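You operate a simulated robot arm through the tools that you are given. There is no shell and no other tool. Be economical: measure what you need, move in short steps, check, and stop when the job is done.

Carry out the task below with a simulated robot arm. There is one attempt and no reset: what you move stays moved.

## Task
Open the cold coffee maker, draw the holder, tip it out and dab its basket clean.
Fine: spent grounds go into the steel bowl; the holder stays out on the worktop; use the coffee brush, then stand it back in the spoon cup of the tool stand; the lid stays up to air.

It is judged by the outcome, as a careful person would: the job done as asked, and still so three seconds after it is handed in. It fails if anything else is knocked over, pushed out of place, dropped, spilled or broken. Lids that push on must go on centred and level and be pressed home; caps that screw on are set level and turned clockwise until they are tight.

## Robot
A 7-joint arm with a three-finger gripper on a trunk, on a base that drives. Base frame: it is fixed to the floor where the robot stands at the start and does not move with it; the origin is under the middle of the robot, x ahead of it, y to its left, z up. Lengths are in mm, angles in rad, forces in N, time in s.
With the tool pointing down near the work surface it reaches from about 500 to 940 mm from the robot's upright axis, wherever it stands. Its first joint turns from -2.897 to 2.897 rad. Places, roughly: basket of the holder [700, -100, 1100]; caddy [600, 300, 1000]; coffee brush (3x3x15 cm) [600, 300, 1000]; coffee maker lid [700, -100, 1100]; middle of the worktop [700, 100, 900]. Payload 2.69 kg.
Tool frame: the origin (TCP) lies between the finger pads and is the grasp point; the fingertips stand 29 mm ahead of it; z points along the fingers, y is the line along which they close. The gripper opens to 120 mm. The gripper's body begins 78 mm behind the TCP.
Orientation is told as [roll, pitch, yaw] about the base's x, y, z axes, in that order, counted from this pose: with the fingers straight down and closing along the base's y, the tool's x points along the base's -x, its y along +y and its z along -z.

## Interface
- The arm moves only by the tool drive_tool. Its argument "plan" is a list of rows, each an object of numbers (a shift or turn left out is 0, a gripper value left out holds the last): "dx", "dy", "dz": the shift along the base's x, y, z in mm; "ax", "ay", "az": the turn, a rotation vector about the base's x, y, z in rad; "hand": the closure in counts, from 0 (fully open) to 255 (shut). In form: [{"dx": .., "dy": .., "dz": .., "ax": .., "ay": .., "az": .., "hand": ..}, ...]. A call has 1 to 12 rows; each row shifts and turns the commanded pose from where the row before left it. Rows are played at 5 a second. More than 50 mm and 0.15 rad between two rows, or a gripper value outside its range, and nothing of the call is played. A pose out of reach is approached as far as the arm can. The call stops where the force on the tool passes 40 N (or 10 N more than at its start, if that is more) or the arm is blocked; 0.2 s more then pass. Each finger halts on what it meets, pressing with about 28 N; the grip force reading is that of the motor and also rises with nothing between the fingers. The clock runs only during rows and for 0.2 s after the last one: add rows that do not move to give the fingers time. The reply holds the time, the measured pose of the TCP, the force on the tool along the base axes, the opening and the grip force, in the units named above and with some noise, with the torque about the TCP (base axes, N m) and any sound that the robot's microphone picked up.
- Cameras (640 x 400 px; columns grow to the right, rows downward): "scene" is now at [219.1, 179.5, 1526]; the picture's right is [-0.11, -0.99, 0.00], its down [-0.44, 0.05, -0.89] and it looks along [0.89, -0.09, -0.45] (base axes); focal length 214 px, centre (320, 200). "wrist" rides on the gripper at [63, 0, -104] in the tool frame; the picture's right is [0.00, 1.00, 0.00], its down [-0.83, 0.00, -0.56] and it looks along [-0.56, 0.00, 0.83] (tool axes); focal length 275 px, centre (320, 200). There is no depth. A picture from a camera that has moved, and an enlarged one, comes with that camera's place and axes in the base frame and with its lens.
- get_image(camera): a new picture of that camera. No time passes.
- slide_trunk(by): slides the trunk up (or, below 0, down) by that many mm; the arm and the scene camera ride with it, the base frame stays. It gives what a move gives, with no picture.
- roll_base(legs): drives the robot by 1 to 6 legs, each [ahead, left, turn to the left] in mm, mm and rad, along the robot's own axes; the way and the turn of a leg run together, so that a leg with both is an arc; at most 1500 mm and 3.142 rad a leg. The arm and the cameras ride along, it lands a little off, and it stops where it bumps. It gives what a move gives.
- pan_tilt(pan, tilt): turns the head with the scene camera to pan (to the left, within 2.496 rad either way) and tilt (down, from -0.506 to 1.204), counted from straight ahead of the robot. It gives what a move gives.
- zoom(camera, box): a new picture of the part [left, top, right, bottom] of that camera's present view, enlarged. No time passes.
- sign_off(): hands the job in; it is judged then, once.

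Go step by step. Nothing tells you exact positions but the pictures and the camera data: compare them with the known pose of the tool, close in by small moves and look again before you grip or let go. The budget is 120 turns and 78 pictures, counting those below and the enlarged ones. Unless the task says otherwise, let go and move clear before handing in, and close with one line.

The tools are called after ">>>" by a JSON object that holds its "api" and its "payload". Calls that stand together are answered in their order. drive_tool: Moves the arm, as the interface text tells. Its arguments: {"type":"object","properties":{"plan":{"type":"array"}},"required":["plan"]} The other tools are called the same way: slide_trunk (by) slides the trunk up or down; roll_base (legs) drives the base; pan_tilt (pan, tilt) turns the head that bears the scene camera; get_image (camera) takes a picture; zoom (camera, box) takes an enlarged picture of a part of a camera's view; sign_off () hands the job in.

At the start:

```text
clock: 0.0
ee_pos: [495.5, 112.0, 1474.3]
ee_rot: [0.001, -0.001, 0.0]
contact_force: [-0.2, -0.2, 0.6]
torque: [0.04, 0.0, -0.02]
finger_gap: 120.0
grip_force: 0.1
trunk travel left (down, up): [-500.0, 86.0]
robot x, y, heading: [2.2, -3.3, -0.0]
head pan, tilt: [-0.106, 0.463]
```

scene: 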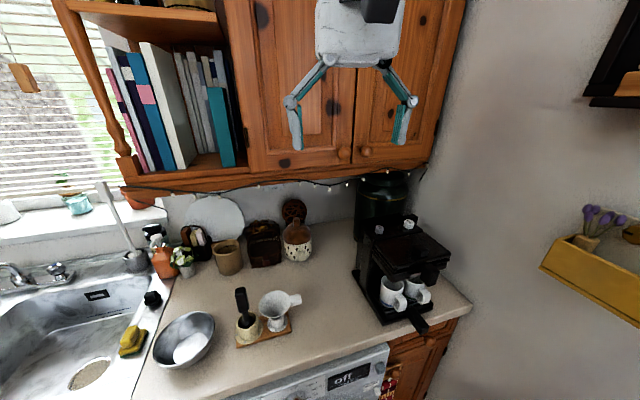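
wrist: 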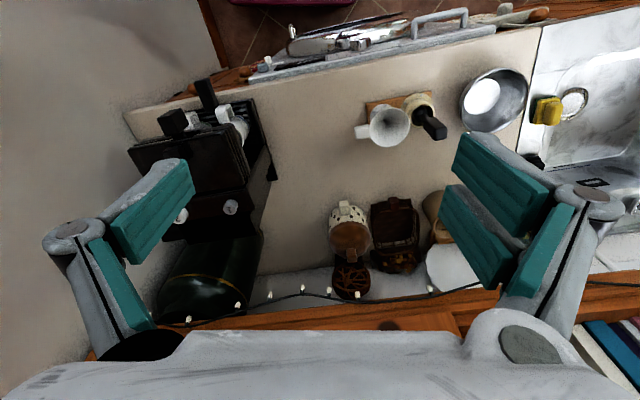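

I see a worktop with a coffee maker on the right, a small stand with brush and a white cone in the middle, and a steel bowl on the left. I'll take close-up views to identify the parts.

>>> {"api": "zoom", "payload": {"camera": "scene", "box": [330, 160, 490, 360]}}

>>> {"api": "zoom", "payload": {"camera": "scene", "box": [130, 250, 330, 380]}}

>>> {"api": "zoom", "payload": {"camera": "wrist", "box": [110, 60, 290, 240]}}

>>> {"api": "zoom", "payload": {"camera": "wrist", "box": [340, 50, 540, 180]}}

```text
2.00 times, centred on (410, 260) of scene
camera zoom: at [219.1, 179.5, 1526.0], right [-0.11, -0.99, 0.0], down [-0.44, 0.05, -0.89], along [0.89, -0.09, -0.45], focal length 429 px, centre (140, 80)
```

zoom: 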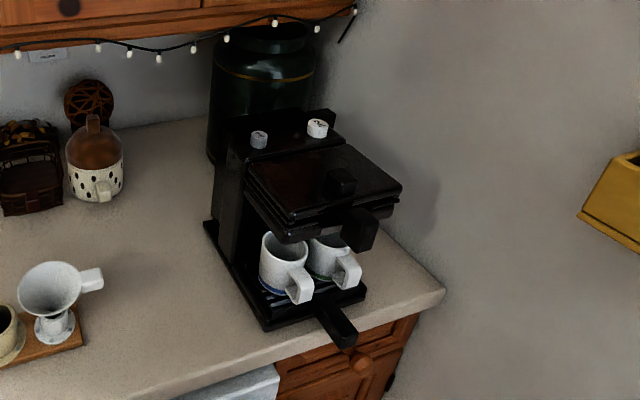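

```text
3.08 times, centred on (230, 315) of scene
camera zoom: at [219.1, 179.5, 1526.0], right [-0.11, -0.99, 0.0], down [-0.44, 0.05, -0.89], along [0.89, -0.09, -0.45], focal length 660 px, centre (597, -154)
```

zoom: 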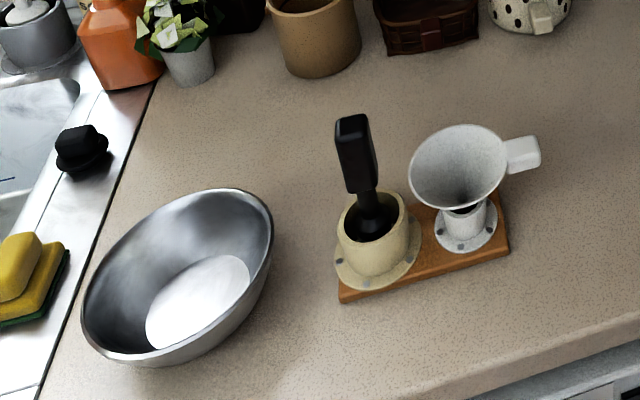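

```text
2.22 times, centred on (200, 150) of wrist
camera zoom: at [432.3, 111.2, 1579.1], right [0.0, 1.0, 0.0], down [0.83, 0.0, 0.56], along [0.56, 0.0, -0.83], focal length 612 px, centre (587, 311)
```

zoom: 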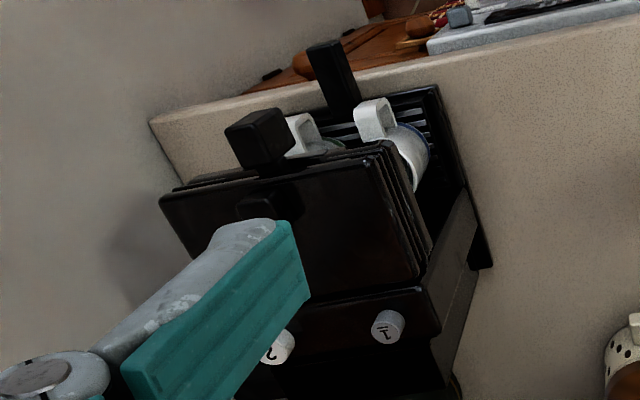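

```text
3.08 times, centred on (440, 115) of wrist
camera zoom: at [432.3, 111.2, 1579.1], right [0.0, 1.0, 0.0], down [0.83, 0.0, 0.56], along [0.56, 0.0, -0.83], focal length 847 px, centre (-49, 462)
```

zoom: 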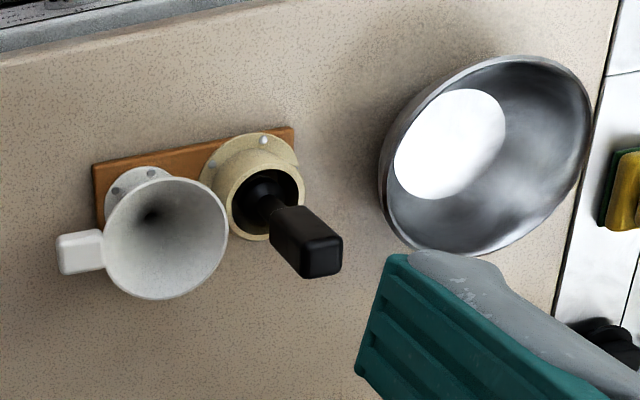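

I've triangulated the lid knob to about [610,-110,1182] and the handle block under it to about [575,-124,1137]. I'll move the arm over to look at the maker from closer up.

>>> {"api": "drive_tool", "payload": {"plan": [{"dx": 0, "dy": -40, "dz": -10}, {"dx": 0, "dy": -40, "dz": -10}, {"dx": 0, "dy": -40, "dz": -10}, {"dx": 0, "dy": -40, "dz": -10}, {"dx": 0, "dy": -40, "dz": -10}, {"dx": 0, "dy": -20, "dz": 0}, {}]}}

>>> {"api": "get_image", "payload": {"camera": "wrist"}}

>>> {"api": "pan_tilt", "payload": {"pan": -0.5, "tilt": 0.6}}

>>> {"api": "get_image", "payload": {"camera": "scene"}}

```text
clock: 1.6
ee_pos: [495.5, -108.9, 1424.3]
ee_rot: [-0.001, 0.001, -0.001]
contact_force: [-0.3, -0.2, -0.7]
torque: [0.0, -0.03, 0.01]
finger_gap: 120.0
grip_force: 0.0
trunk travel left (down, up): [-500.0, 86.0]
robot x, y, heading: [0.3, -2.0, 0.002]
head pan, tilt: [-0.106, 0.463]
```

```text
71 pictures are left
camera wrist: at [431.6, -110.2, 1528.7], right [0.0, 1.0, 0.0], down [0.83, 0.0, 0.56], along [0.56, 0.0, -0.83], focal length 275 px, centre (320, 200)
```

wrist: 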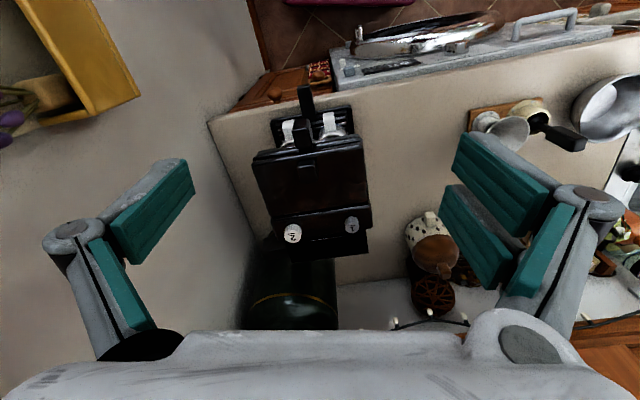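

```text
clock: 2.5
ee_pos: [495.5, -107.4, 1424.1]
ee_rot: [0.0, 0.0, 0.0]
contact_force: [0.2, 0.2, 0.6]
torque: [-0.04, 0.02, -0.01]
finger_gap: 120.2
grip_force: 0.2
trunk travel left (down, up): [-500.0, 86.0]
robot x, y, heading: [3.4, -2.3, -0.002]
head pan, tilt: [-0.499, 0.6]
```

```text
70 pictures are left
camera scene: at [205.5, 146.9, 1513.6], right [-0.48, -0.88, 0.0], down [-0.5, 0.27, -0.83], along [0.72, -0.39, -0.56], focal length 214 px, centre (320, 200)
```

scene: 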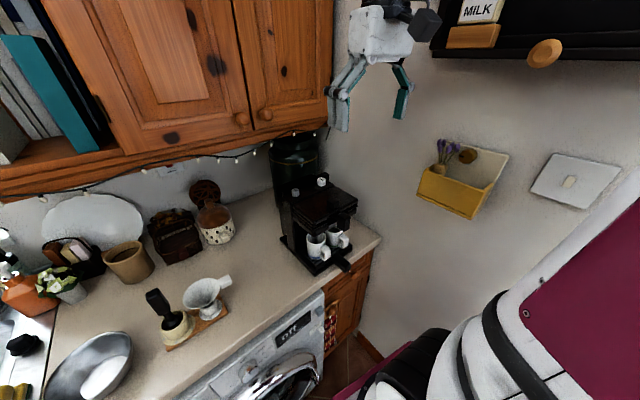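

I'll zoom in on the maker in both views before choosing where to grip.

>>> {"api": "zoom", "payload": {"camera": "wrist", "box": [235, 75, 395, 265]}}

>>> {"api": "zoom", "payload": {"camera": "scene", "box": [265, 160, 375, 290]}}

```text
2.11 times, centred on (315, 170) of wrist
camera zoom: at [431.6, -110.0, 1528.7], right [0.0, 1.0, 0.0], down [0.83, 0.0, 0.56], along [0.56, 0.0, -0.83], focal length 580 px, centre (330, 263)
```

zoom: 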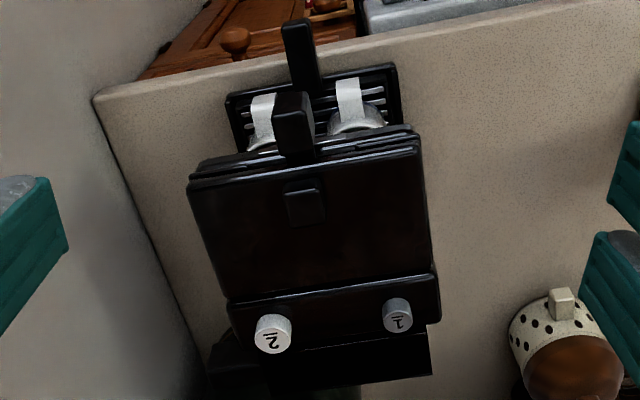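

```text
3.08 times, centred on (320, 225) of scene
camera zoom: at [205.5, 146.9, 1513.6], right [-0.48, -0.88, 0.0], down [-0.5, 0.27, -0.83], along [0.72, -0.39, -0.56], focal length 660 px, centre (320, 123)
```

zoom: 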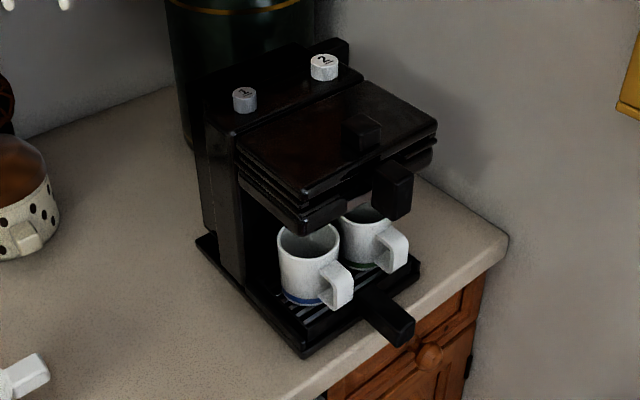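

Combining the views, the lid's front edge is centred near [608,-131], the maker is yawed by about 0.19 rad, and the knob is near [628,-129,1158]. I'll pitch the tool forward for a frontal look at the lid and holder layers.

>>> {"api": "drive_tool", "payload": {"plan": [{"dx": -5, "dz": -40, "ay": -0.14}, {"dx": -5, "dz": -40, "ay": -0.14}, {"dz": -40, "ay": -0.14}, {"dz": -40, "ay": -0.14}, {"dz": -30, "ay": -0.14}, {"dz": -10, "ay": -0.1}, {}]}}

>>> {"api": "get_image", "payload": {"camera": "wrist"}}

```text
clock: 4.1
ee_pos: [506.9, -124.9, 1256.7]
ee_rot: [0.003, -0.799, 0.0]
contact_force: [-0.1, 0.7, -0.3]
torque: [0.0, -0.04, 0.0]
finger_gap: 120.2
grip_force: 0.1
out of reach, approached as far as the arm can: row 5, 6
trunk travel left (down, up): [-500.0, 86.0]
robot x, y, heading: [-2.1, -2.8, -0.003]
head pan, tilt: [-0.499, 0.6]
```

```text
67 pictures are left
camera wrist: at [387.9, -126.4, 1285.0], right [0.0, 1.0, 0.0], down [0.18, 0.0, 0.98], along [0.98, 0.0, -0.18], focal length 275 px, centre (320, 200)
```

wrist: 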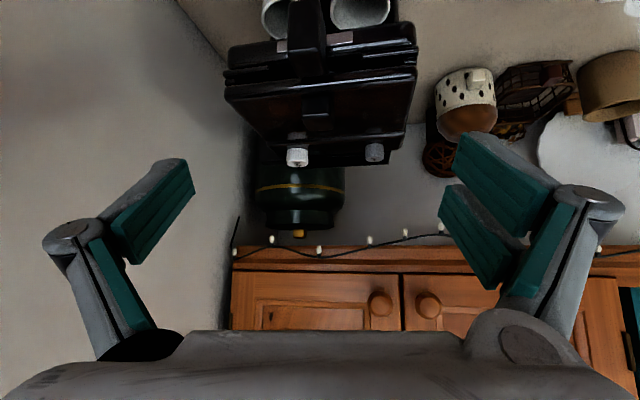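

The arm is at its limit for this posture, so I'll lower the trunk to get a level view of the holder.

>>> {"api": "slide_trunk", "payload": {"by": -120}}

>>> {"api": "get_image", "payload": {"camera": "wrist"}}

>>> {"api": "zoom", "payload": {"camera": "scene", "box": [230, 80, 390, 240]}}

```text
clock: 5.3
ee_pos: [590.5, -123.6, 1149.3]
ee_rot: [0.007, -0.803, 0.003]
contact_force: [-17.8, 11.6, 20.7]
torque: [1.43, -0.03, 1.12]
finger_gap: 121.2
grip_force: 0.3
trunk travel left (down, up): [-390.0, 196.0]
robot x, y, heading: [1.6, 0.1, 0.0]
head pan, tilt: [-0.499, 0.6]
stopped: the force on the tool passed its limit at 59 N (the readings are from after the stop); the commanded pose is now the measured one
```

```text
66 pictures are left
camera wrist: at [471.3, -125.2, 1177.3], right [-0.01, 1.0, 0.0], down [0.18, 0.0, 0.98], along [0.98, 0.01, -0.18], focal length 275 px, centre (320, 200)
```

wrist: 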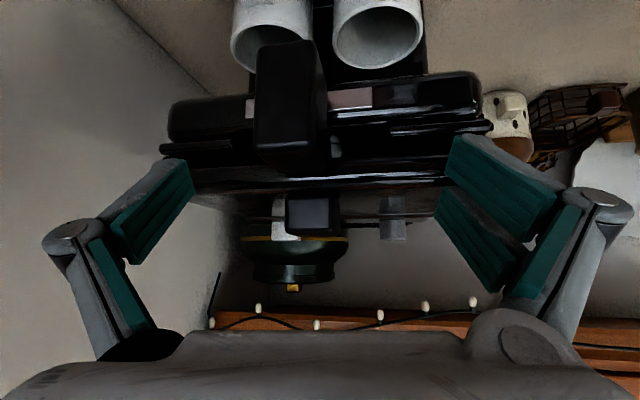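

```text
2.50 times, centred on (310, 160) of scene
camera zoom: at [288.9, 147.7, 1403.3], right [-0.48, -0.88, 0.0], down [-0.5, 0.27, -0.83], along [0.73, -0.4, -0.56], focal length 536 px, centre (345, 300)
```

zoom: 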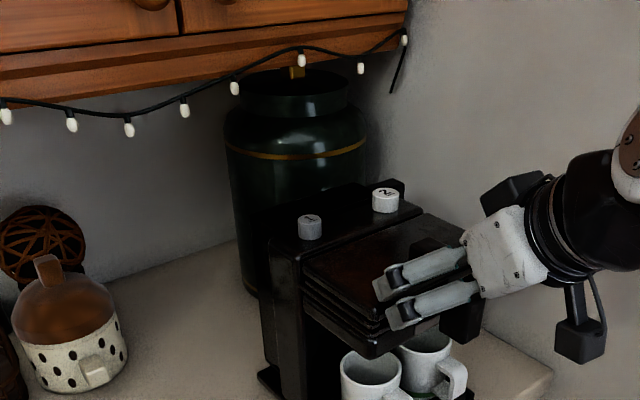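

The trunk slides on a slant: lowering it carried the arm forward too, and a finger touched the lid edge. I'll back off at once and check that nothing shifted.

>>> {"api": "drive_tool", "payload": {"plan": [{"dx": -15, "dz": 10}, {"dx": -30, "dz": 15}, {"dx": -40, "dz": 10}, {"dx": -10, "dz": 0}, {}]}}

>>> {"api": "get_image", "payload": {"camera": "wrist"}}

>>> {"api": "zoom", "payload": {"camera": "scene", "box": [260, 140, 390, 270]}}

```text
clock: 6.5
ee_pos: [495.0, -125.5, 1185.1]
ee_rot: [0.004, -0.797, -0.001]
contact_force: [0.4, -0.1, 1.2]
torque: [-0.02, 0.02, 0.01]
finger_gap: 119.9
grip_force: 0.1
trunk travel left (down, up): [-390.0, 196.0]
robot x, y, heading: [-2.0, 0.8, -0.0]
head pan, tilt: [-0.499, 0.6]
```

```text
64 pictures are left
camera wrist: at [376.7, -127.5, 1212.3], right [-0.01, 1.0, 0.0], down [0.18, 0.0, 0.98], along [0.98, 0.01, -0.18], focal length 275 px, centre (320, 200)
```

wrist: 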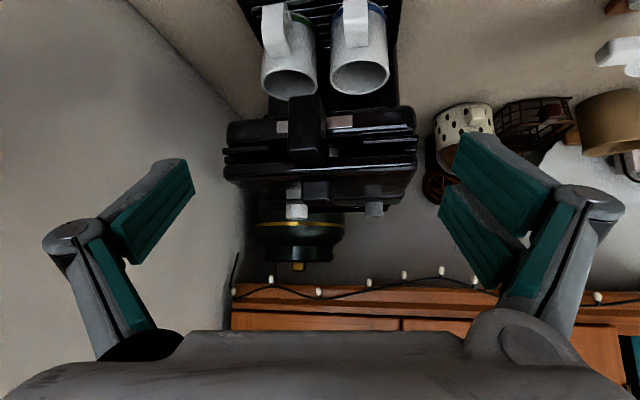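

```text
3.08 times, centred on (325, 205) of scene
camera zoom: at [290.4, 146.9, 1403.3], right [-0.48, -0.88, 0.0], down [-0.5, 0.27, -0.83], along [0.72, -0.39, -0.56], focal length 660 px, centre (305, 185)
```

zoom: 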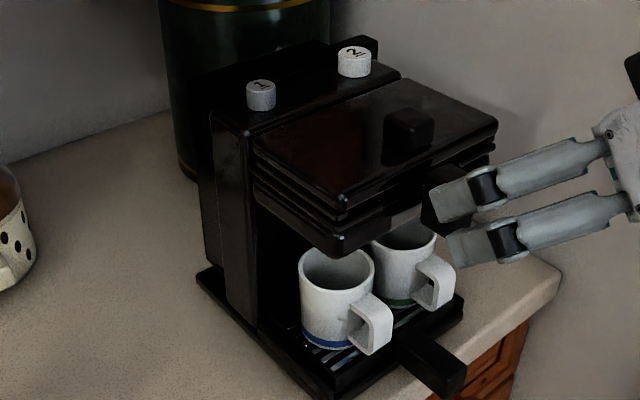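

Nothing looks shifted. I'll zoom in on the frontal view of the stack.

>>> {"api": "zoom", "payload": {"camera": "wrist", "box": [210, 80, 430, 230]}}

```text
2.67 times, centred on (320, 155) of wrist
camera zoom: at [376.7, -127.5, 1212.3], right [-0.01, 1.0, 0.0], down [0.18, 0.0, 0.98], along [0.98, 0.01, -0.18], focal length 734 px, centre (320, 320)
```

zoom: 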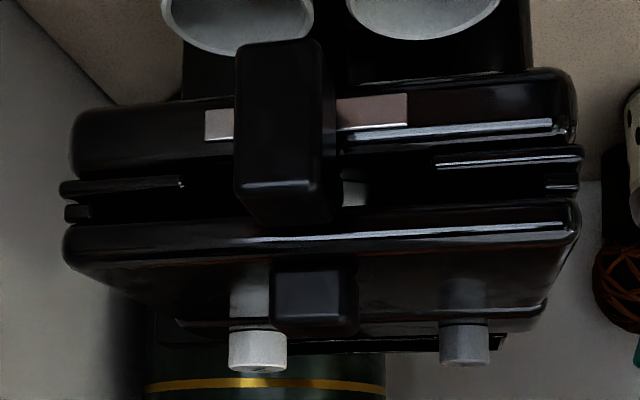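

The front view shows a lid with a top knob (z about 1150–1168), and the holder's 25 mm wide handle block under it (front face x≈570, z≈1093–1138). I'll bring the tool vertical above the knob, yawed by 0.19 to match the maker.

>>> {"api": "drive_tool", "payload": {"plan": [{"dx": 0, "dz": 40, "ay": 0.1, "hand": 127}, {"dx": 10, "dz": 40, "ay": 0.14}, {"dx": 15, "dz": 30, "ay": 0.14}, {"dx": 25, "ay": 0.14}, {"dx": 25, "ay": 0.14}, {"dx": 30, "ay": 0.14}, {"dx": 28, "az": 0.1}, {"az": 0.09}, {}]}}

>>> {"api": "get_image", "payload": {"camera": "wrist"}}

>>> {"api": "zoom", "payload": {"camera": "scene", "box": [240, 80, 400, 240]}}

```text
clock: 8.5
ee_pos: [629.1, -125.1, 1293.1]
ee_rot: [0.003, 0.001, 0.189]
contact_force: [-0.3, -0.1, 0.3]
torque: [-0.02, 0.0, -0.02]
finger_gap: 60.4
grip_force: 0.0
trunk travel left (down, up): [-390.0, 196.0]
robot x, y, heading: [-1.9, -2.5, -0.001]
head pan, tilt: [-0.499, 0.6]
```

```text
61 pictures are left
camera wrist: at [567.0, -139.1, 1397.3], right [-0.19, 0.98, 0.0], down [0.82, 0.16, 0.56], along [0.54, 0.11, -0.83], focal length 275 px, centre (320, 200)
```

wrist: 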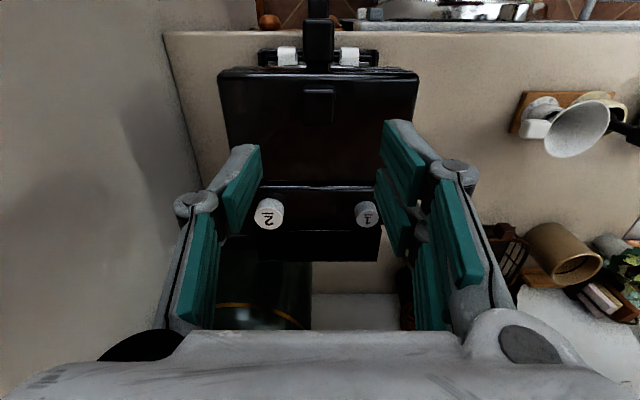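

```text
2.50 times, centred on (320, 160) of scene
camera zoom: at [290.4, 146.9, 1403.3], right [-0.48, -0.88, 0.0], down [-0.5, 0.27, -0.83], along [0.72, -0.39, -0.56], focal length 536 px, centre (320, 300)
```

zoom: 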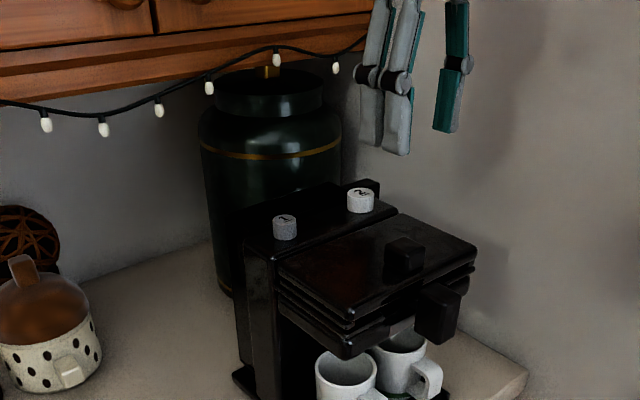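

The yaw matches and the knob is centred under the fingers at about [627,-127]. I'll descend around it and close gently.

>>> {"api": "drive_tool", "payload": {"plan": [{"dz": -40, "dx": -2, "dy": -1}, {"dz": -40}, {"dz": -20}, {"dz": -9}, {}]}}

>>> {"api": "zoom", "payload": {"camera": "scene", "box": [270, 120, 400, 250]}}

>>> {"api": "get_image", "payload": {"camera": "wrist"}}

```text
clock: 9.7
ee_pos: [626.6, -125.4, 1184.1]
ee_rot: [0.005, -0.001, 0.191]
contact_force: [-0.5, 1.3, 0.0]
torque: [-0.01, 0.01, 0.05]
finger_gap: 60.1
grip_force: 0.1
trunk travel left (down, up): [-390.0, 196.0]
robot x, y, heading: [0.7, 1.0, 0.001]
head pan, tilt: [-0.499, 0.6]
```

```text
3.08 times, centred on (335, 185) of scene
camera zoom: at [290.4, 146.9, 1403.3], right [-0.48, -0.88, 0.0], down [-0.5, 0.27, -0.83], along [0.72, -0.39, -0.56], focal length 660 px, centre (274, 246)
```

zoom: 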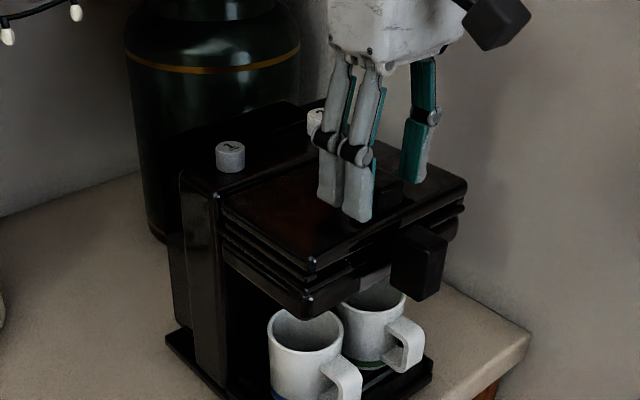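

```text
58 pictures are left
camera wrist: at [564.5, -139.3, 1289.2], right [-0.19, 0.98, 0.0], down [0.82, 0.16, 0.56], along [0.54, 0.11, -0.83], focal length 275 px, centre (320, 200)
```

wrist: 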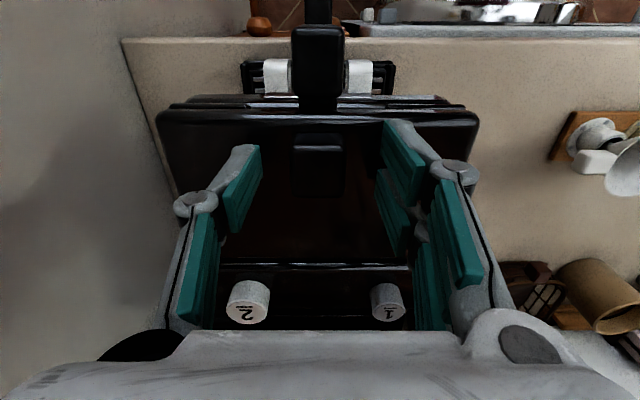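

The knob sits between the fingertips. I'll close on it.

>>> {"api": "drive_tool", "payload": {"plan": [{"hand": 180, "dz": -2}, {"hand": 230}, {"hand": 230}, {}]}}

```text
clock: 10.7
ee_pos: [627.4, -125.7, 1182.4]
ee_rot: [0.003, 0.001, 0.191]
contact_force: [1.5, -8.5, 1.6]
torque: [-0.32, -0.08, -0.07]
finger_gap: 27.5
grip_force: 28.2
trunk travel left (down, up): [-390.0, 196.0]
robot x, y, heading: [-0.1, -4.0, -0.004]
head pan, tilt: [-0.499, 0.6]
```

I have a firm grip on the knob (27.5 mm). I'll lift in a small arc about the rear hinge and watch the forces.

>>> {"api": "drive_tool", "payload": {"plan": [{"dx": 1, "dy": -1, "dz": 5}, {"dx": 2, "dy": 0.4, "dz": 7.4}, {"dx": 2.3, "dy": 0.4, "dz": 6}, {"dx": 2.5, "dy": 0.5, "dz": 5.8}, {}]}}

>>> {"api": "zoom", "payload": {"camera": "scene", "box": [270, 120, 400, 250]}}

```text
clock: 11.9
ee_pos: [633.8, -125.3, 1207.7]
ee_rot: [0.006, -0.001, 0.19]
contact_force: [-9.8, 2.6, 0.3]
torque: [-0.01, 1.05, -0.02]
finger_gap: 27.9
grip_force: 28.2
trunk travel left (down, up): [-390.0, 196.0]
robot x, y, heading: [2.9, -2.3, -0.001]
head pan, tilt: [-0.499, 0.6]
```

```text
3.08 times, centred on (335, 185) of scene
camera zoom: at [290.0, 147.1, 1403.4], right [-0.48, -0.88, 0.0], down [-0.5, 0.27, -0.83], along [0.72, -0.39, -0.56], focal length 660 px, centre (274, 246)
```

zoom: 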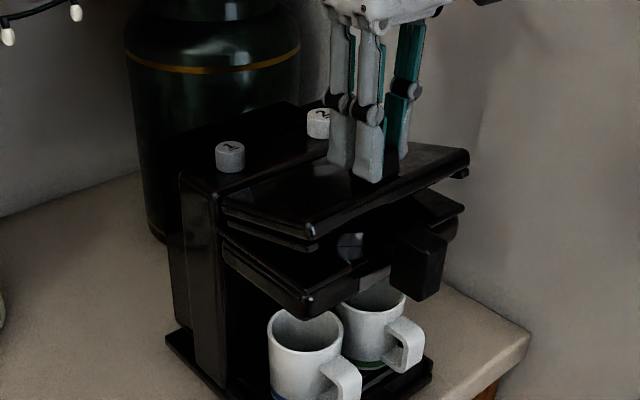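

The lid is rising on its rear hinge and the holder is showing underneath. I'll continue the arc.

>>> {"api": "drive_tool", "payload": {"plan": [{"dx": 3.0, "dy": 0.6, "dz": 5.5}, {"dx": 3.5, "dy": 0.6, "dz": 5.4}, {"dx": 3.9, "dy": 0.7, "dz": 5.1}, {"dx": 4.1, "dy": 0.8, "dz": 4.8}, {"dx": 4.5, "dy": 0.9, "dz": 4.4}, {"dx": 4.8, "dy": 0.9, "dz": 4.1}, {"dx": 5.2, "dy": 1.0, "dz": 3.7}, {"dx": 5.3, "dy": 1.0, "dz": 3.3}, {}]}}

```text
clock: 13.9
ee_pos: [669.0, -119.2, 1244.3]
ee_rot: [0.004, 0.001, 0.188]
contact_force: [-9.9, 3.6, -2.0]
torque: [-0.01, 0.97, -0.36]
finger_gap: 27.8
grip_force: 28.1
trunk travel left (down, up): [-390.0, 196.0]
robot x, y, heading: [-1.5, 1.0, 0.001]
head pan, tilt: [-0.499, 0.6]
```

Forces stay low. I'll continue towards upright, pitching the tool slightly back so the fingers stay clear of the lid.

>>> {"api": "drive_tool", "payload": {"plan": [{"dx": 5.6, "dy": 1.1, "dz": 2.9}, {"dx": 5.7, "dy": 1.1, "dz": 2.4}, {"dx": 6.0, "dy": 1.2, "dz": 2.0, "ay": 0.03}, {"dx": 6.5, "dy": 1.2, "dz": 1.6, "ay": 0.03}, {"dx": 6.8, "dy": 1.3, "dz": 1.0, "ay": 0.03}, {"dx": 6.8, "dy": 1.3, "dz": 0.6, "ay": 0.03}, {}]}}

>>> {"api": "zoom", "payload": {"camera": "scene", "box": [260, 70, 420, 230]}}

```text
clock: 15.5
ee_pos: [705.4, -112.6, 1253.6]
ee_rot: [0.024, 0.116, 0.191]
contact_force: [-7.2, -5.1, 13.7]
torque: [-0.35, 0.69, -0.09]
finger_gap: 27.5
grip_force: 27.6
trunk travel left (down, up): [-390.0, 196.0]
robot x, y, heading: [1.3, -0.0, -0.001]
head pan, tilt: [-0.499, 0.6]
```

```text
2.50 times, centred on (340, 150) of scene
camera zoom: at [289.7, 146.7, 1403.5], right [-0.48, -0.88, 0.0], down [-0.5, 0.27, -0.83], along [0.72, -0.39, -0.56], focal length 536 px, centre (270, 325)
```

zoom: 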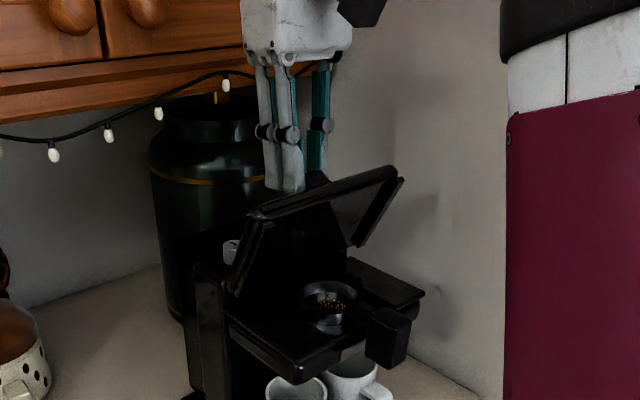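

The lid is about 70° up and I can see the basket with grounds. I'll carry on past vertical, easing down a little since there is a slight upward push on the tool.

>>> {"api": "drive_tool", "payload": {"plan": [{"dx": 6.3, "dy": 1.2, "dz": -1.5, "ay": 0.02}, {"dx": 6.3, "dy": 1.2, "dz": -1.5, "ay": 0.02}, {"dx": 6, "dy": 1.2, "dz": -2, "ay": 0.02}, {}]}}

>>> {"api": "zoom", "payload": {"camera": "scene", "box": [260, 70, 420, 230]}}

```text
clock: 16.5
ee_pos: [724.9, -109.8, 1248.8]
ee_rot: [0.037, 0.174, 0.192]
contact_force: [-1.0, -16.2, 21.6]
torque: [-0.93, 0.46, -0.07]
finger_gap: 28.0
grip_force: 27.7
trunk travel left (down, up): [-390.0, 196.0]
robot x, y, heading: [-2.0, 3.5, 0.002]
head pan, tilt: [-0.499, 0.6]
```

```text
2.50 times, centred on (340, 150) of scene
camera zoom: at [289.8, 146.1, 1403.6], right [-0.48, -0.88, 0.0], down [-0.5, 0.27, -0.83], along [0.72, -0.39, -0.56], focal length 536 px, centre (270, 325)
```

zoom: 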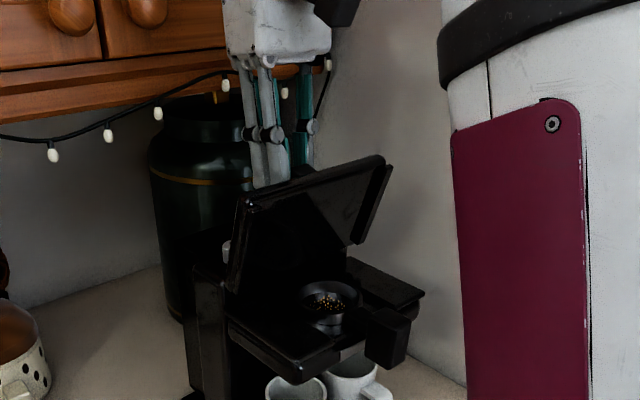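

Some side load has built up from my pitching about the base axis rather than the hinge axis. I'll correct that and keep going.

>>> {"api": "drive_tool", "payload": {"plan": [{"dz": 2, "dy": -1, "ax": -0.03}, {"dz": 1}, {"dx": 5, "dy": 1, "dz": 0.5, "ay": 0.02, "ax": -0.004}, {"dx": 5, "dy": 1, "dz": 0, "ay": 0.02, "ax": -0.004}, {}]}}

>>> {"api": "get_image", "payload": {"camera": "wrist"}}

```text
clock: 17.7
ee_pos: [735.3, -106.3, 1251.2]
ee_rot: [0.011, 0.224, 0.189]
contact_force: [-2.5, 3.0, -11.3]
torque: [1.07, 0.36, -0.26]
finger_gap: 27.8
grip_force: 27.1
trunk travel left (down, up): [-390.0, 196.0]
robot x, y, heading: [0.5, -2.0, -0.002]
head pan, tilt: [-0.499, 0.6]
```

```text
54 pictures are left
camera wrist: at [697.7, -116.4, 1366.8], right [-0.19, 0.98, 0.01], down [0.92, 0.17, 0.36], along [0.35, 0.08, -0.93], focal length 275 px, centre (320, 200)
```

wrist: 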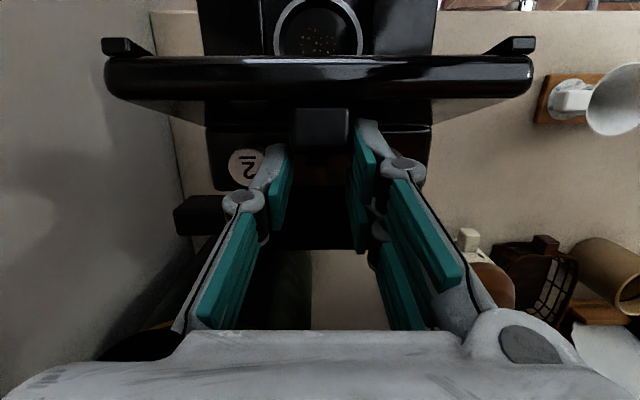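

The lid is at about 75°. I'll keep following the arc without further pitching so the hand stays clear of the cabinet.

>>> {"api": "drive_tool", "payload": {"plan": [{"dx": 5.5, "dy": 1.1, "dz": -0.8}, {"dx": 5.5, "dy": 1.1, "dz": -0.4}, {"dx": 5.5, "dy": 1.1, "dz": -0.8}, {"dx": 5, "dy": 1, "dz": -1}, {}]}}

>>> {"api": "get_image", "payload": {"camera": "wrist"}}

```text
clock: 18.9
ee_pos: [755.9, -103.7, 1250.0]
ee_rot: [0.008, 0.222, 0.186]
contact_force: [-8.0, -1.8, 9.8]
torque: [-0.26, 1.05, -0.16]
finger_gap: 27.9
grip_force: 27.9
trunk travel left (down, up): [-390.0, 196.0]
robot x, y, heading: [0.1, -2.2, -0.0]
head pan, tilt: [-0.499, 0.6]
```

```text
53 pictures are left
camera wrist: at [718.1, -112.4, 1366.5], right [-0.19, 0.98, 0.01], down [0.92, 0.17, 0.36], along [0.35, 0.07, -0.93], focal length 275 px, centre (320, 200)
```

wrist: 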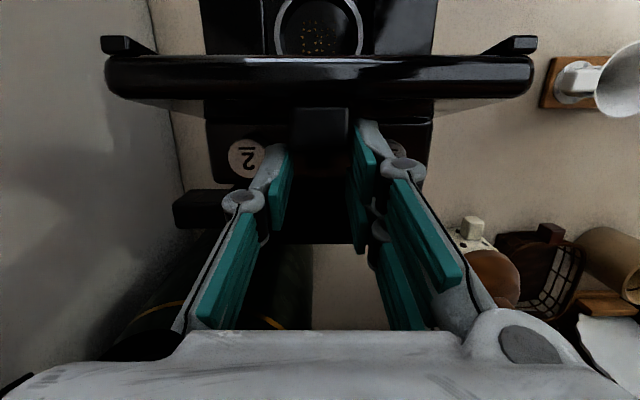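

About 85° now. I'll nudge it past vertical until it meets a stop.

>>> {"api": "drive_tool", "payload": {"plan": [{"dx": 5, "dy": 1, "dz": -0.5}, {"dx": 5, "dy": 1, "dz": -1}, {"dx": 5, "dy": 1, "dz": -1}, {"dx": 5, "dy": 1, "dz": -1.3}, {}]}}

>>> {"api": "get_image", "payload": {"camera": "wrist"}}

```text
clock: 20.1
ee_pos: [775.4, -100.6, 1244.8]
ee_rot: [0.009, 0.224, 0.189]
contact_force: [-9.7, -4.2, 0.1]
torque: [-0.2, 0.97, -0.01]
finger_gap: 27.8
grip_force: 27.8
trunk travel left (down, up): [-390.0, 196.0]
robot x, y, heading: [-0.4, -0.8, 0.002]
head pan, tilt: [-0.499, 0.6]
```

```text
52 pictures are left
camera wrist: at [738.7, -108.6, 1360.3], right [-0.19, 0.98, 0.01], down [0.92, 0.17, 0.36], along [0.35, 0.08, -0.93], focal length 275 px, centre (320, 200)
```

wrist: 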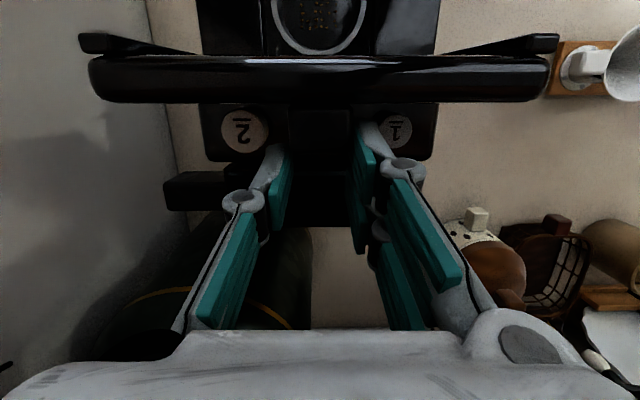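

Past vertical, about 97°. I'll nudge once more, then open the fingers slightly and see whether it stays.

>>> {"api": "drive_tool", "payload": {"plan": [{"dx": 4.5, "dy": 1, "dz": -1.6}, {"dx": 4, "dy": 1, "dz": -1.6}, {}, {"hand": 200}, {"hand": 180}, {}]}}

>>> {"api": "get_image", "payload": {"camera": "wrist"}}

>>> {"api": "zoom", "payload": {"camera": "scene", "box": [260, 70, 420, 230]}}

```text
clock: 21.5
ee_pos: [786.1, -97.3, 1241.4]
ee_rot: [0.009, 0.225, 0.19]
contact_force: [0.0, -0.7, 0.8]
torque: [0.0, 0.0, 0.0]
finger_gap: 35.3
grip_force: 0.0
trunk travel left (down, up): [-390.0, 196.0]
robot x, y, heading: [3.7, 0.3, -0.001]
head pan, tilt: [-0.499, 0.6]
```

```text
51 pictures are left
camera wrist: at [748.7, -106.1, 1357.7], right [-0.19, 0.98, 0.01], down [0.92, 0.17, 0.36], along [0.35, 0.08, -0.93], focal length 275 px, centre (320, 200)
```

wrist: 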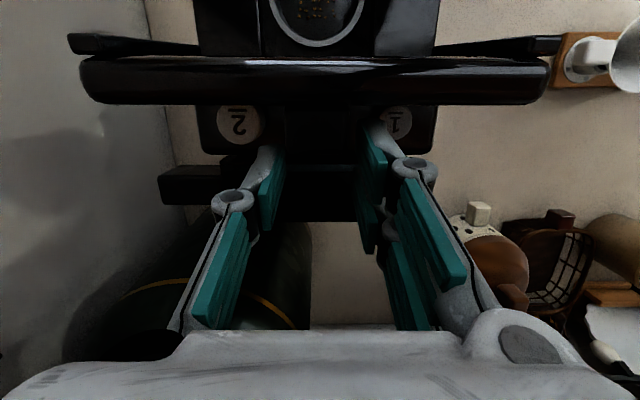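

```text
2.50 times, centred on (340, 150) of scene
camera zoom: at [290.5, 146.9, 1403.3], right [-0.48, -0.88, 0.0], down [-0.5, 0.27, -0.83], along [0.72, -0.39, -0.56], focal length 536 px, centre (270, 325)
```

zoom: 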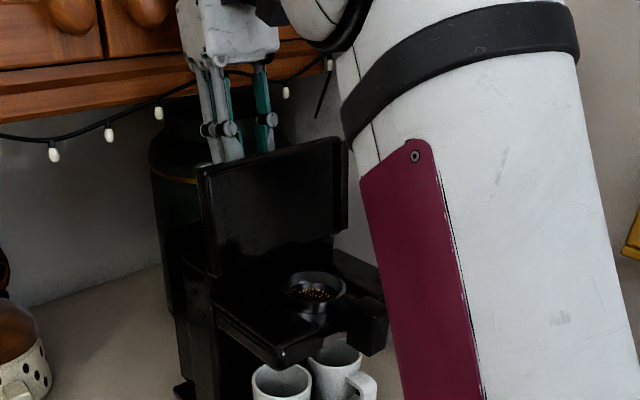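

The lid stays up on its own. I'll withdraw along the finger direction, and only move back once clear of the lid's edge.

>>> {"api": "drive_tool", "payload": {"plan": [{"dx": 3.5, "dz": 15}, {"dx": 3, "dz": 15}, {"dx": 3, "dz": 15}, {"dx": 2, "dz": 20}, {"dz": 20}, {"dx": -20, "dy": -4, "dz": 20, "ay": -0.05}, {"dx": -45, "dy": -8, "ay": -0.08}, {"dx": -45, "dy": -8, "ay": -0.09}, {"dx": -45, "dy": -8}, {}]}}

>>> {"api": "zoom", "payload": {"camera": "scene", "box": [260, 70, 420, 230]}}

>>> {"api": "get_image", "payload": {"camera": "wrist"}}

```text
clock: 23.7
ee_pos: [640.3, -122.6, 1306.1]
ee_rot: [-0.034, 0.006, 0.183]
contact_force: [0.1, 0.1, 0.3]
torque: [0.02, 0.02, 0.02]
finger_gap: 35.2
grip_force: 0.1
out of reach, approached as far as the arm can: row 4, 5
trunk travel left (down, up): [-390.0, 196.0]
robot x, y, heading: [0.7, 1.8, 0.001]
head pan, tilt: [-0.499, 0.6]
```

```text
2.50 times, centred on (340, 150) of scene
camera zoom: at [290.4, 147.0, 1403.3], right [-0.48, -0.88, 0.0], down [-0.5, 0.27, -0.83], along [0.72, -0.39, -0.56], focal length 536 px, centre (270, 325)
```

zoom: 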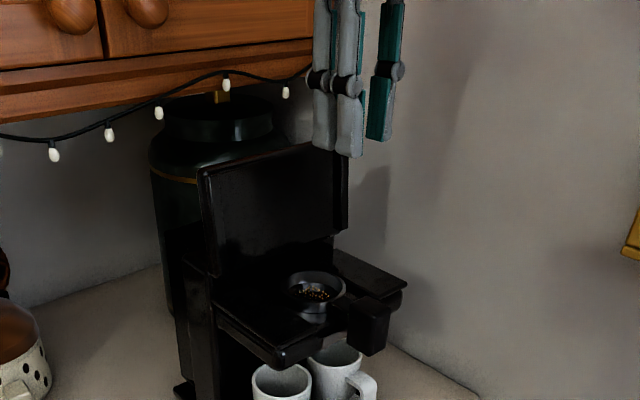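

```text
48 pictures are left
camera wrist: at [578.7, -133.7, 1411.2], right [-0.19, 0.98, -0.03], down [0.82, 0.17, 0.55], along [0.55, 0.08, -0.83], focal length 275 px, centre (320, 200)
```

wrist: 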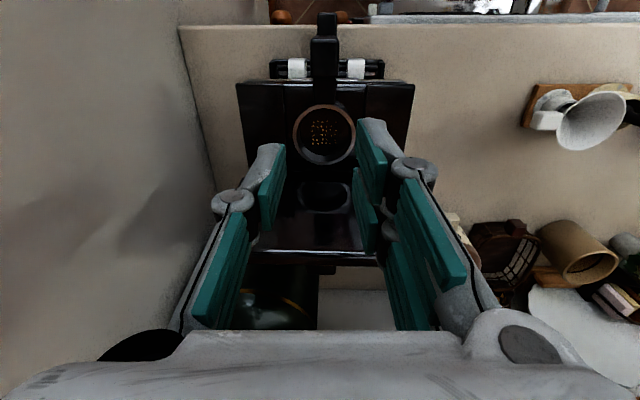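

The lid stays open. I'll look at how the holder sits.

>>> {"api": "zoom", "payload": {"camera": "wrist", "box": [230, 0, 420, 200]}}

>>> {"api": "zoom", "payload": {"camera": "scene", "box": [310, 165, 380, 225]}}

```text
2.00 times, centred on (325, 100) of wrist
camera zoom: at [578.7, -133.7, 1411.2], right [-0.19, 0.98, -0.03], down [0.82, 0.17, 0.55], along [0.55, 0.08, -0.83], focal length 551 px, centre (310, 400)
```

zoom: 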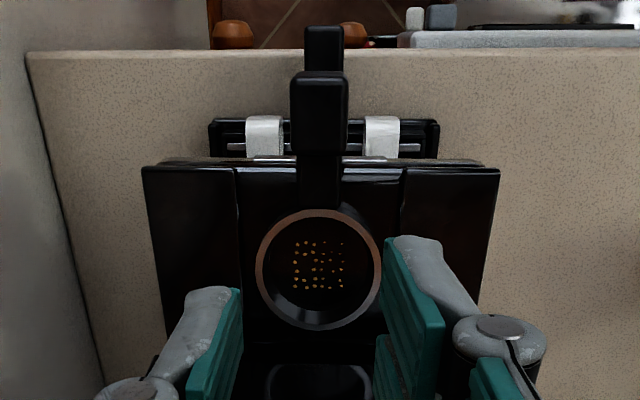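

```text
6.67 times, centred on (345, 195) of scene
camera zoom: at [290.4, 147.0, 1403.3], right [-0.48, -0.88, 0.0], down [-0.5, 0.27, -0.83], along [0.72, -0.39, -0.56], focal length 1430 px, centre (153, 233)
```

zoom: 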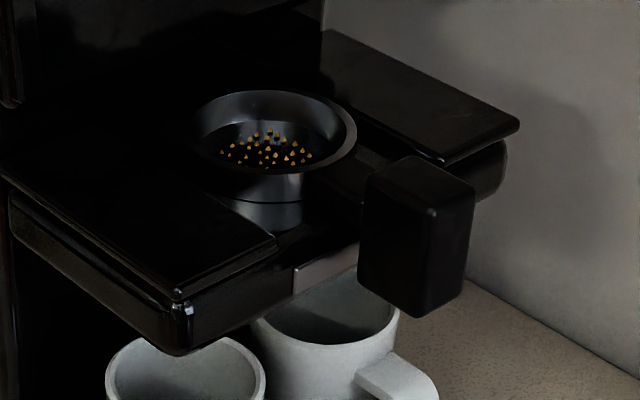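

The basket (about 69 mm wide, centre near [684,-117]) sits in a channel open to the front, so it can slide straight out. I'll back the base off to get room, so the tool can point horizontally and grip the handle from the front.

>>> {"api": "roll_base", "payload": {"legs": [[-150, 0, 0]]}}

>>> {"api": "drive_tool", "payload": {"plan": [{"ax": 0.033, "ay": 0.006, "dz": -10}, {"ax": 0.0265, "ay": -0.1375, "dz": -15}, {"ax": 0.0265, "ay": -0.1375, "dz": -15}, {"ax": 0.0265, "ay": -0.1375, "dz": -15}, {"ax": 0.0265, "ay": -0.1375, "dz": -15}, {"ax": 0.0265, "ay": -0.1375, "dz": -15}, {"ax": 0.0265, "ay": -0.1375, "dz": -15}, {"ax": 0.0265, "ay": -0.1375, "dz": -15}, {"ax": 0.0265, "ay": -0.1375, "dz": -15}, {}]}}

```text
clock: 25.1
ee_pos: [491.7, -123.5, 1305.7]
ee_rot: [-0.033, 0.008, 0.185]
contact_force: [0.2, 0.2, -0.1]
torque: [0.02, -0.02, 0.01]
finger_gap: 35.3
grip_force: 0.0
trunk travel left (down, up): [-390.0, 196.0]
robot x, y, heading: [-152.7, -1.5, 0.007]
head pan, tilt: [-0.499, 0.6]
```

```text
clock: 27.3
ee_pos: [490.9, -123.8, 1178.2]
ee_rot: [0.013, -1.113, 0.176]
contact_force: [0.4, 1.0, 0.7]
torque: [-0.02, 0.01, -0.01]
finger_gap: 35.2
grip_force: 0.0
trunk travel left (down, up): [-390.0, 196.0]
robot x, y, heading: [-151.4, 2.5, 0.003]
head pan, tilt: [-0.499, 0.6]
```

The arm reaches this posture fine. I'll finish the pitch to horizontal and line up in front of the handle.

>>> {"api": "drive_tool", "payload": {"plan": [{"ax": 0.0215, "ay": -0.112, "dz": -15, "dy": -7, "hand": 127}, {"ax": 0.0215, "ay": -0.112, "dz": -15, "dy": -7}, {"ax": 0.0215, "ay": -0.112, "dz": -15, "dy": -7}, {"ax": 0.0215, "ay": -0.112, "dz": -15, "dy": -6}, {}]}}

>>> {"api": "get_image", "payload": {"camera": "wrist"}}

>>> {"api": "get_image", "payload": {"camera": "scene"}}

```text
clock: 28.5
ee_pos: [521.8, -189.9, 1143.8]
ee_rot: [0.27, -1.553, -0.078]
contact_force: [-0.8, -0.2, -0.4]
torque: [-0.01, -0.01, 0.02]
finger_gap: 60.3
grip_force: 0.1
out of reach, approached as far as the arm can: row 1, 2, 3, 4
trunk travel left (down, up): [-390.0, 196.0]
robot x, y, heading: [-148.2, -2.8, 0.001]
head pan, tilt: [-0.499, 0.6]
```

```text
45 pictures are left
camera wrist: at [418.0, -210.4, 1082.8], right [-0.19, 0.98, 0.0], down [-0.53, -0.1, 0.84], along [0.83, 0.16, 0.54], focal length 275 px, centre (320, 200)
```

wrist: 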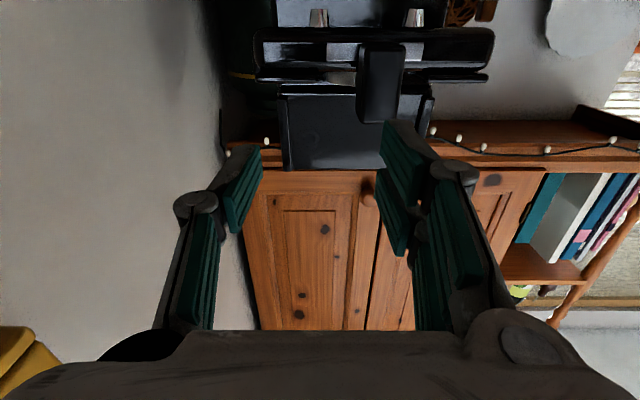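

```text
44 pictures are left
camera scene: at [140.1, 147.3, 1403.4], right [-0.48, -0.88, 0.0], down [-0.5, 0.27, -0.83], along [0.73, -0.39, -0.56], focal length 214 px, centre (320, 200)
```

scene: 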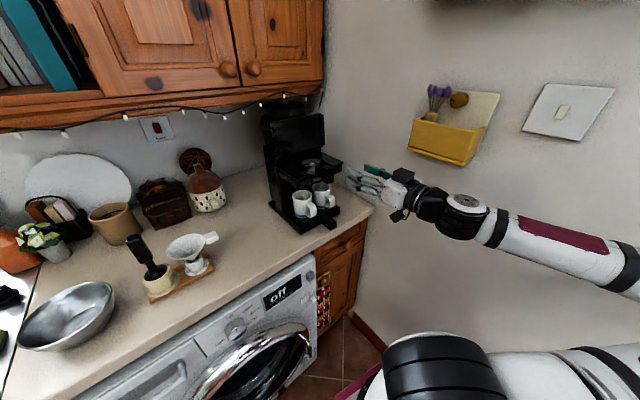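

At this posture the arm is too close to its inner reach limit. I'll back the base a little more and line up again.

>>> {"api": "roll_base", "payload": {"legs": [[-130, 0, 0]]}}

>>> {"api": "drive_tool", "payload": {"plan": [{"dx": 30}, {"dx": 30, "dy": 5}, {"dx": 30, "dy": 10, "dz": -8}, {"dx": 20, "dy": 10, "dz": -8}, {"dy": 10, "dz": -8}, {}]}}

```text
clock: 29.8
ee_pos: [390.6, -188.6, 1143.2]
ee_rot: [0.255, -1.552, -0.062]
contact_force: [-0.7, -0.5, 0.8]
torque: [-0.01, -0.01, 0.0]
finger_gap: 60.2
grip_force: 0.0
trunk travel left (down, up): [-390.0, 196.0]
robot x, y, heading: [-280.9, -2.4, 0.001]
head pan, tilt: [-0.499, 0.6]
```

```text
clock: 31.1
ee_pos: [500.1, -153.0, 1118.6]
ee_rot: [0.247, -1.553, -0.055]
contact_force: [-0.2, 0.1, -0.3]
torque: [0.02, -0.01, 0.02]
finger_gap: 60.4
grip_force: 0.1
trunk travel left (down, up): [-390.0, 196.0]
robot x, y, heading: [-282.7, -3.4, -0.002]
head pan, tilt: [-0.499, 0.6]
```

The tool is lined up at [500,-153,1118], pointing along the maker's axis. I'll check alignment with the handle.

>>> {"api": "get_image", "payload": {"camera": "wrist"}}

>>> {"api": "zoom", "payload": {"camera": "scene", "box": [250, 110, 410, 240]}}

```text
43 pictures are left
camera wrist: at [397.2, -174.4, 1058.0], right [-0.19, 0.98, 0.0], down [-0.53, -0.1, 0.84], along [0.83, 0.16, 0.54], focal length 275 px, centre (320, 200)
```

wrist: 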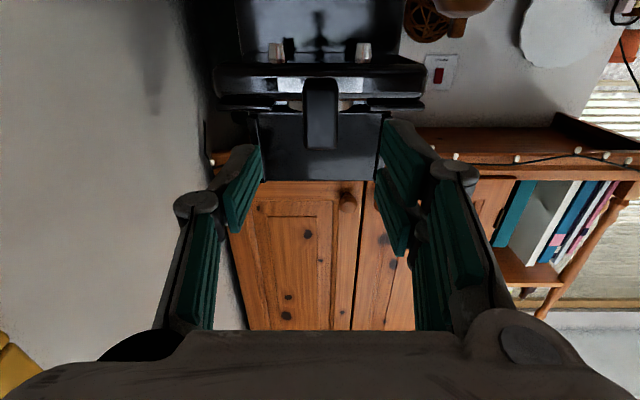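

```text
3.08 times, centred on (330, 175) of scene
camera zoom: at [9.1, 147.1, 1403.3], right [-0.48, -0.88, 0.0], down [-0.5, 0.27, -0.83], along [0.73, -0.39, -0.56], focal length 660 px, centre (289, 277)
```

zoom: 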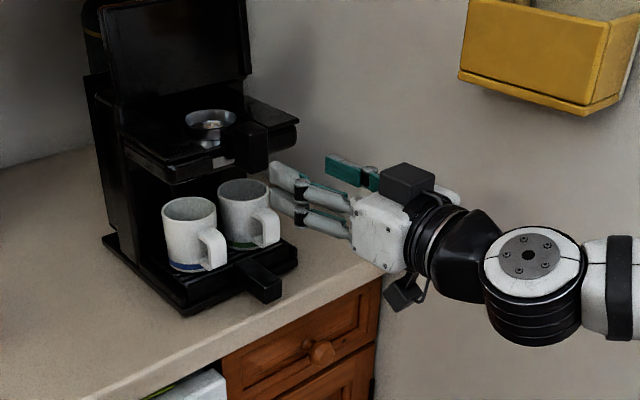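

The handle is centred between the fingers at z≈1086–1130. I'll advance along the axis, stopping short of the shelf front, and grip.

>>> {"api": "drive_tool", "payload": {"plan": [{"dz": -7}, {"dx": 20, "dy": 3.8}, {"dx": 20, "dy": 3.8}, {"dx": 13, "dy": 2.6}, {"dx": 10, "dy": 2}, {}]}}

>>> {"api": "zoom", "payload": {"camera": "scene", "box": [280, 130, 360, 190]}}

```text
clock: 32.5
ee_pos: [565.0, -141.7, 1113.1]
ee_rot: [0.257, -1.551, -0.064]
contact_force: [0.6, -0.4, 0.4]
torque: [0.03, 0.01, 0.0]
finger_gap: 60.3
grip_force: 0.0
trunk travel left (down, up): [-390.0, 196.0]
robot x, y, heading: [-281.1, 1.1, -0.0]
head pan, tilt: [-0.499, 0.6]
```

```text
6.67 times, centred on (320, 160) of scene
camera zoom: at [9.1, 147.1, 1403.3], right [-0.48, -0.88, 0.0], down [-0.5, 0.27, -0.83], along [0.73, -0.39, -0.56], focal length 1430 px, centre (320, 467)
```

zoom: 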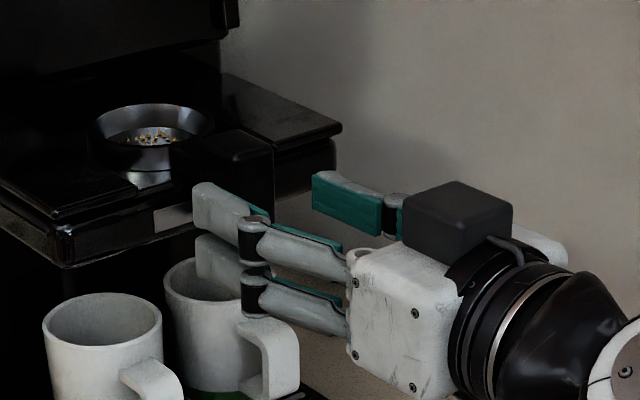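

The fingers straddle the handle. Closing.

>>> {"api": "drive_tool", "payload": {"plan": [{"dx": 3, "dy": 0.6, "hand": 180}, {"hand": 240}, {"hand": 240}, {}]}}

```text
clock: 33.5
ee_pos: [566.8, -140.5, 1114.2]
ee_rot: [0.226, -1.553, -0.036]
contact_force: [-1.7, 3.4, 0.1]
torque: [-0.31, -0.07, 0.15]
finger_gap: 24.8
grip_force: 27.8
trunk travel left (down, up): [-390.0, 196.0]
robot x, y, heading: [-282.6, 1.2, 0.001]
head pan, tilt: [-0.499, 0.6]
```

Gripped at 24.8 mm. I'll lift by a few millimetres and draw it out slowly along the axis.

>>> {"api": "drive_tool", "payload": {"plan": [{"dz": 2}, {"dx": -5, "dy": -1, "dz": 1}, {"dx": -8, "dy": -1.5}, {"dx": -10, "dy": -1.9}, {"dx": -10, "dy": -1.9}, {}]}}

>>> {"api": "zoom", "payload": {"camera": "scene", "box": [280, 130, 360, 190]}}

```text
clock: 35.0
ee_pos: [533.6, -147.0, 1116.7]
ee_rot: [0.25, -1.552, -0.058]
contact_force: [6.2, 0.1, 0.3]
torque: [-0.36, -0.15, -0.06]
finger_gap: 24.5
grip_force: 28.1
trunk travel left (down, up): [-390.0, 196.0]
robot x, y, heading: [-283.0, 2.6, 0.003]
head pan, tilt: [-0.499, 0.6]
```

```text
6.67 times, centred on (320, 160) of scene
camera zoom: at [9.4, 147.0, 1403.3], right [-0.48, -0.88, 0.0], down [-0.5, 0.27, -0.82], along [0.73, -0.39, -0.57], focal length 1430 px, centre (320, 467)
```

zoom: 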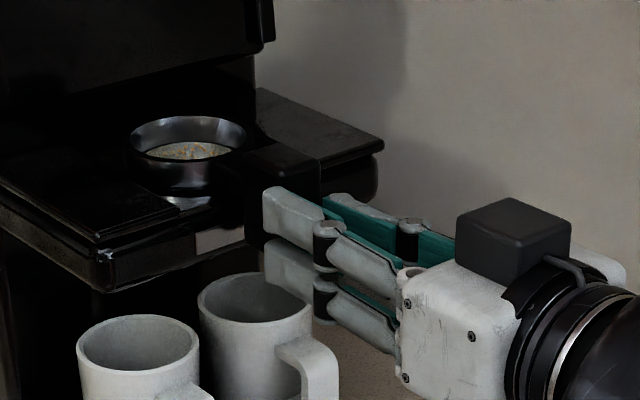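

The maker seems to have shifted in the picture along with the holder. I need to check that before pulling further.

>>> {"api": "get_image", "payload": {"camera": "scene"}}

>>> {"api": "get_image", "payload": {"camera": "wrist"}}

```text
39 pictures are left
camera scene: at [9.4, 147.0, 1403.3], right [-0.48, -0.88, 0.0], down [-0.5, 0.27, -0.82], along [0.73, -0.39, -0.57], focal length 214 px, centre (320, 200)
```

scene: 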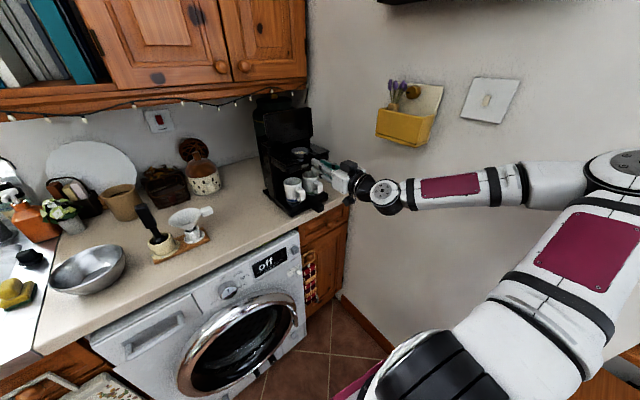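

```text
38 pictures are left
camera wrist: at [430.1, -169.0, 1055.1], right [-0.19, 0.98, 0.0], down [-0.53, -0.1, 0.84], along [0.83, 0.16, 0.54], focal length 275 px, centre (320, 200)
```

wrist: 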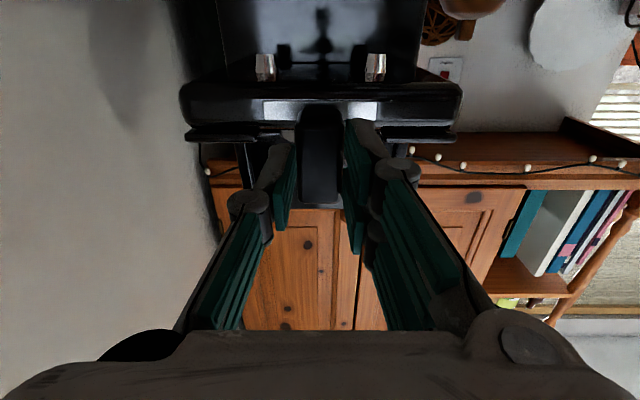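

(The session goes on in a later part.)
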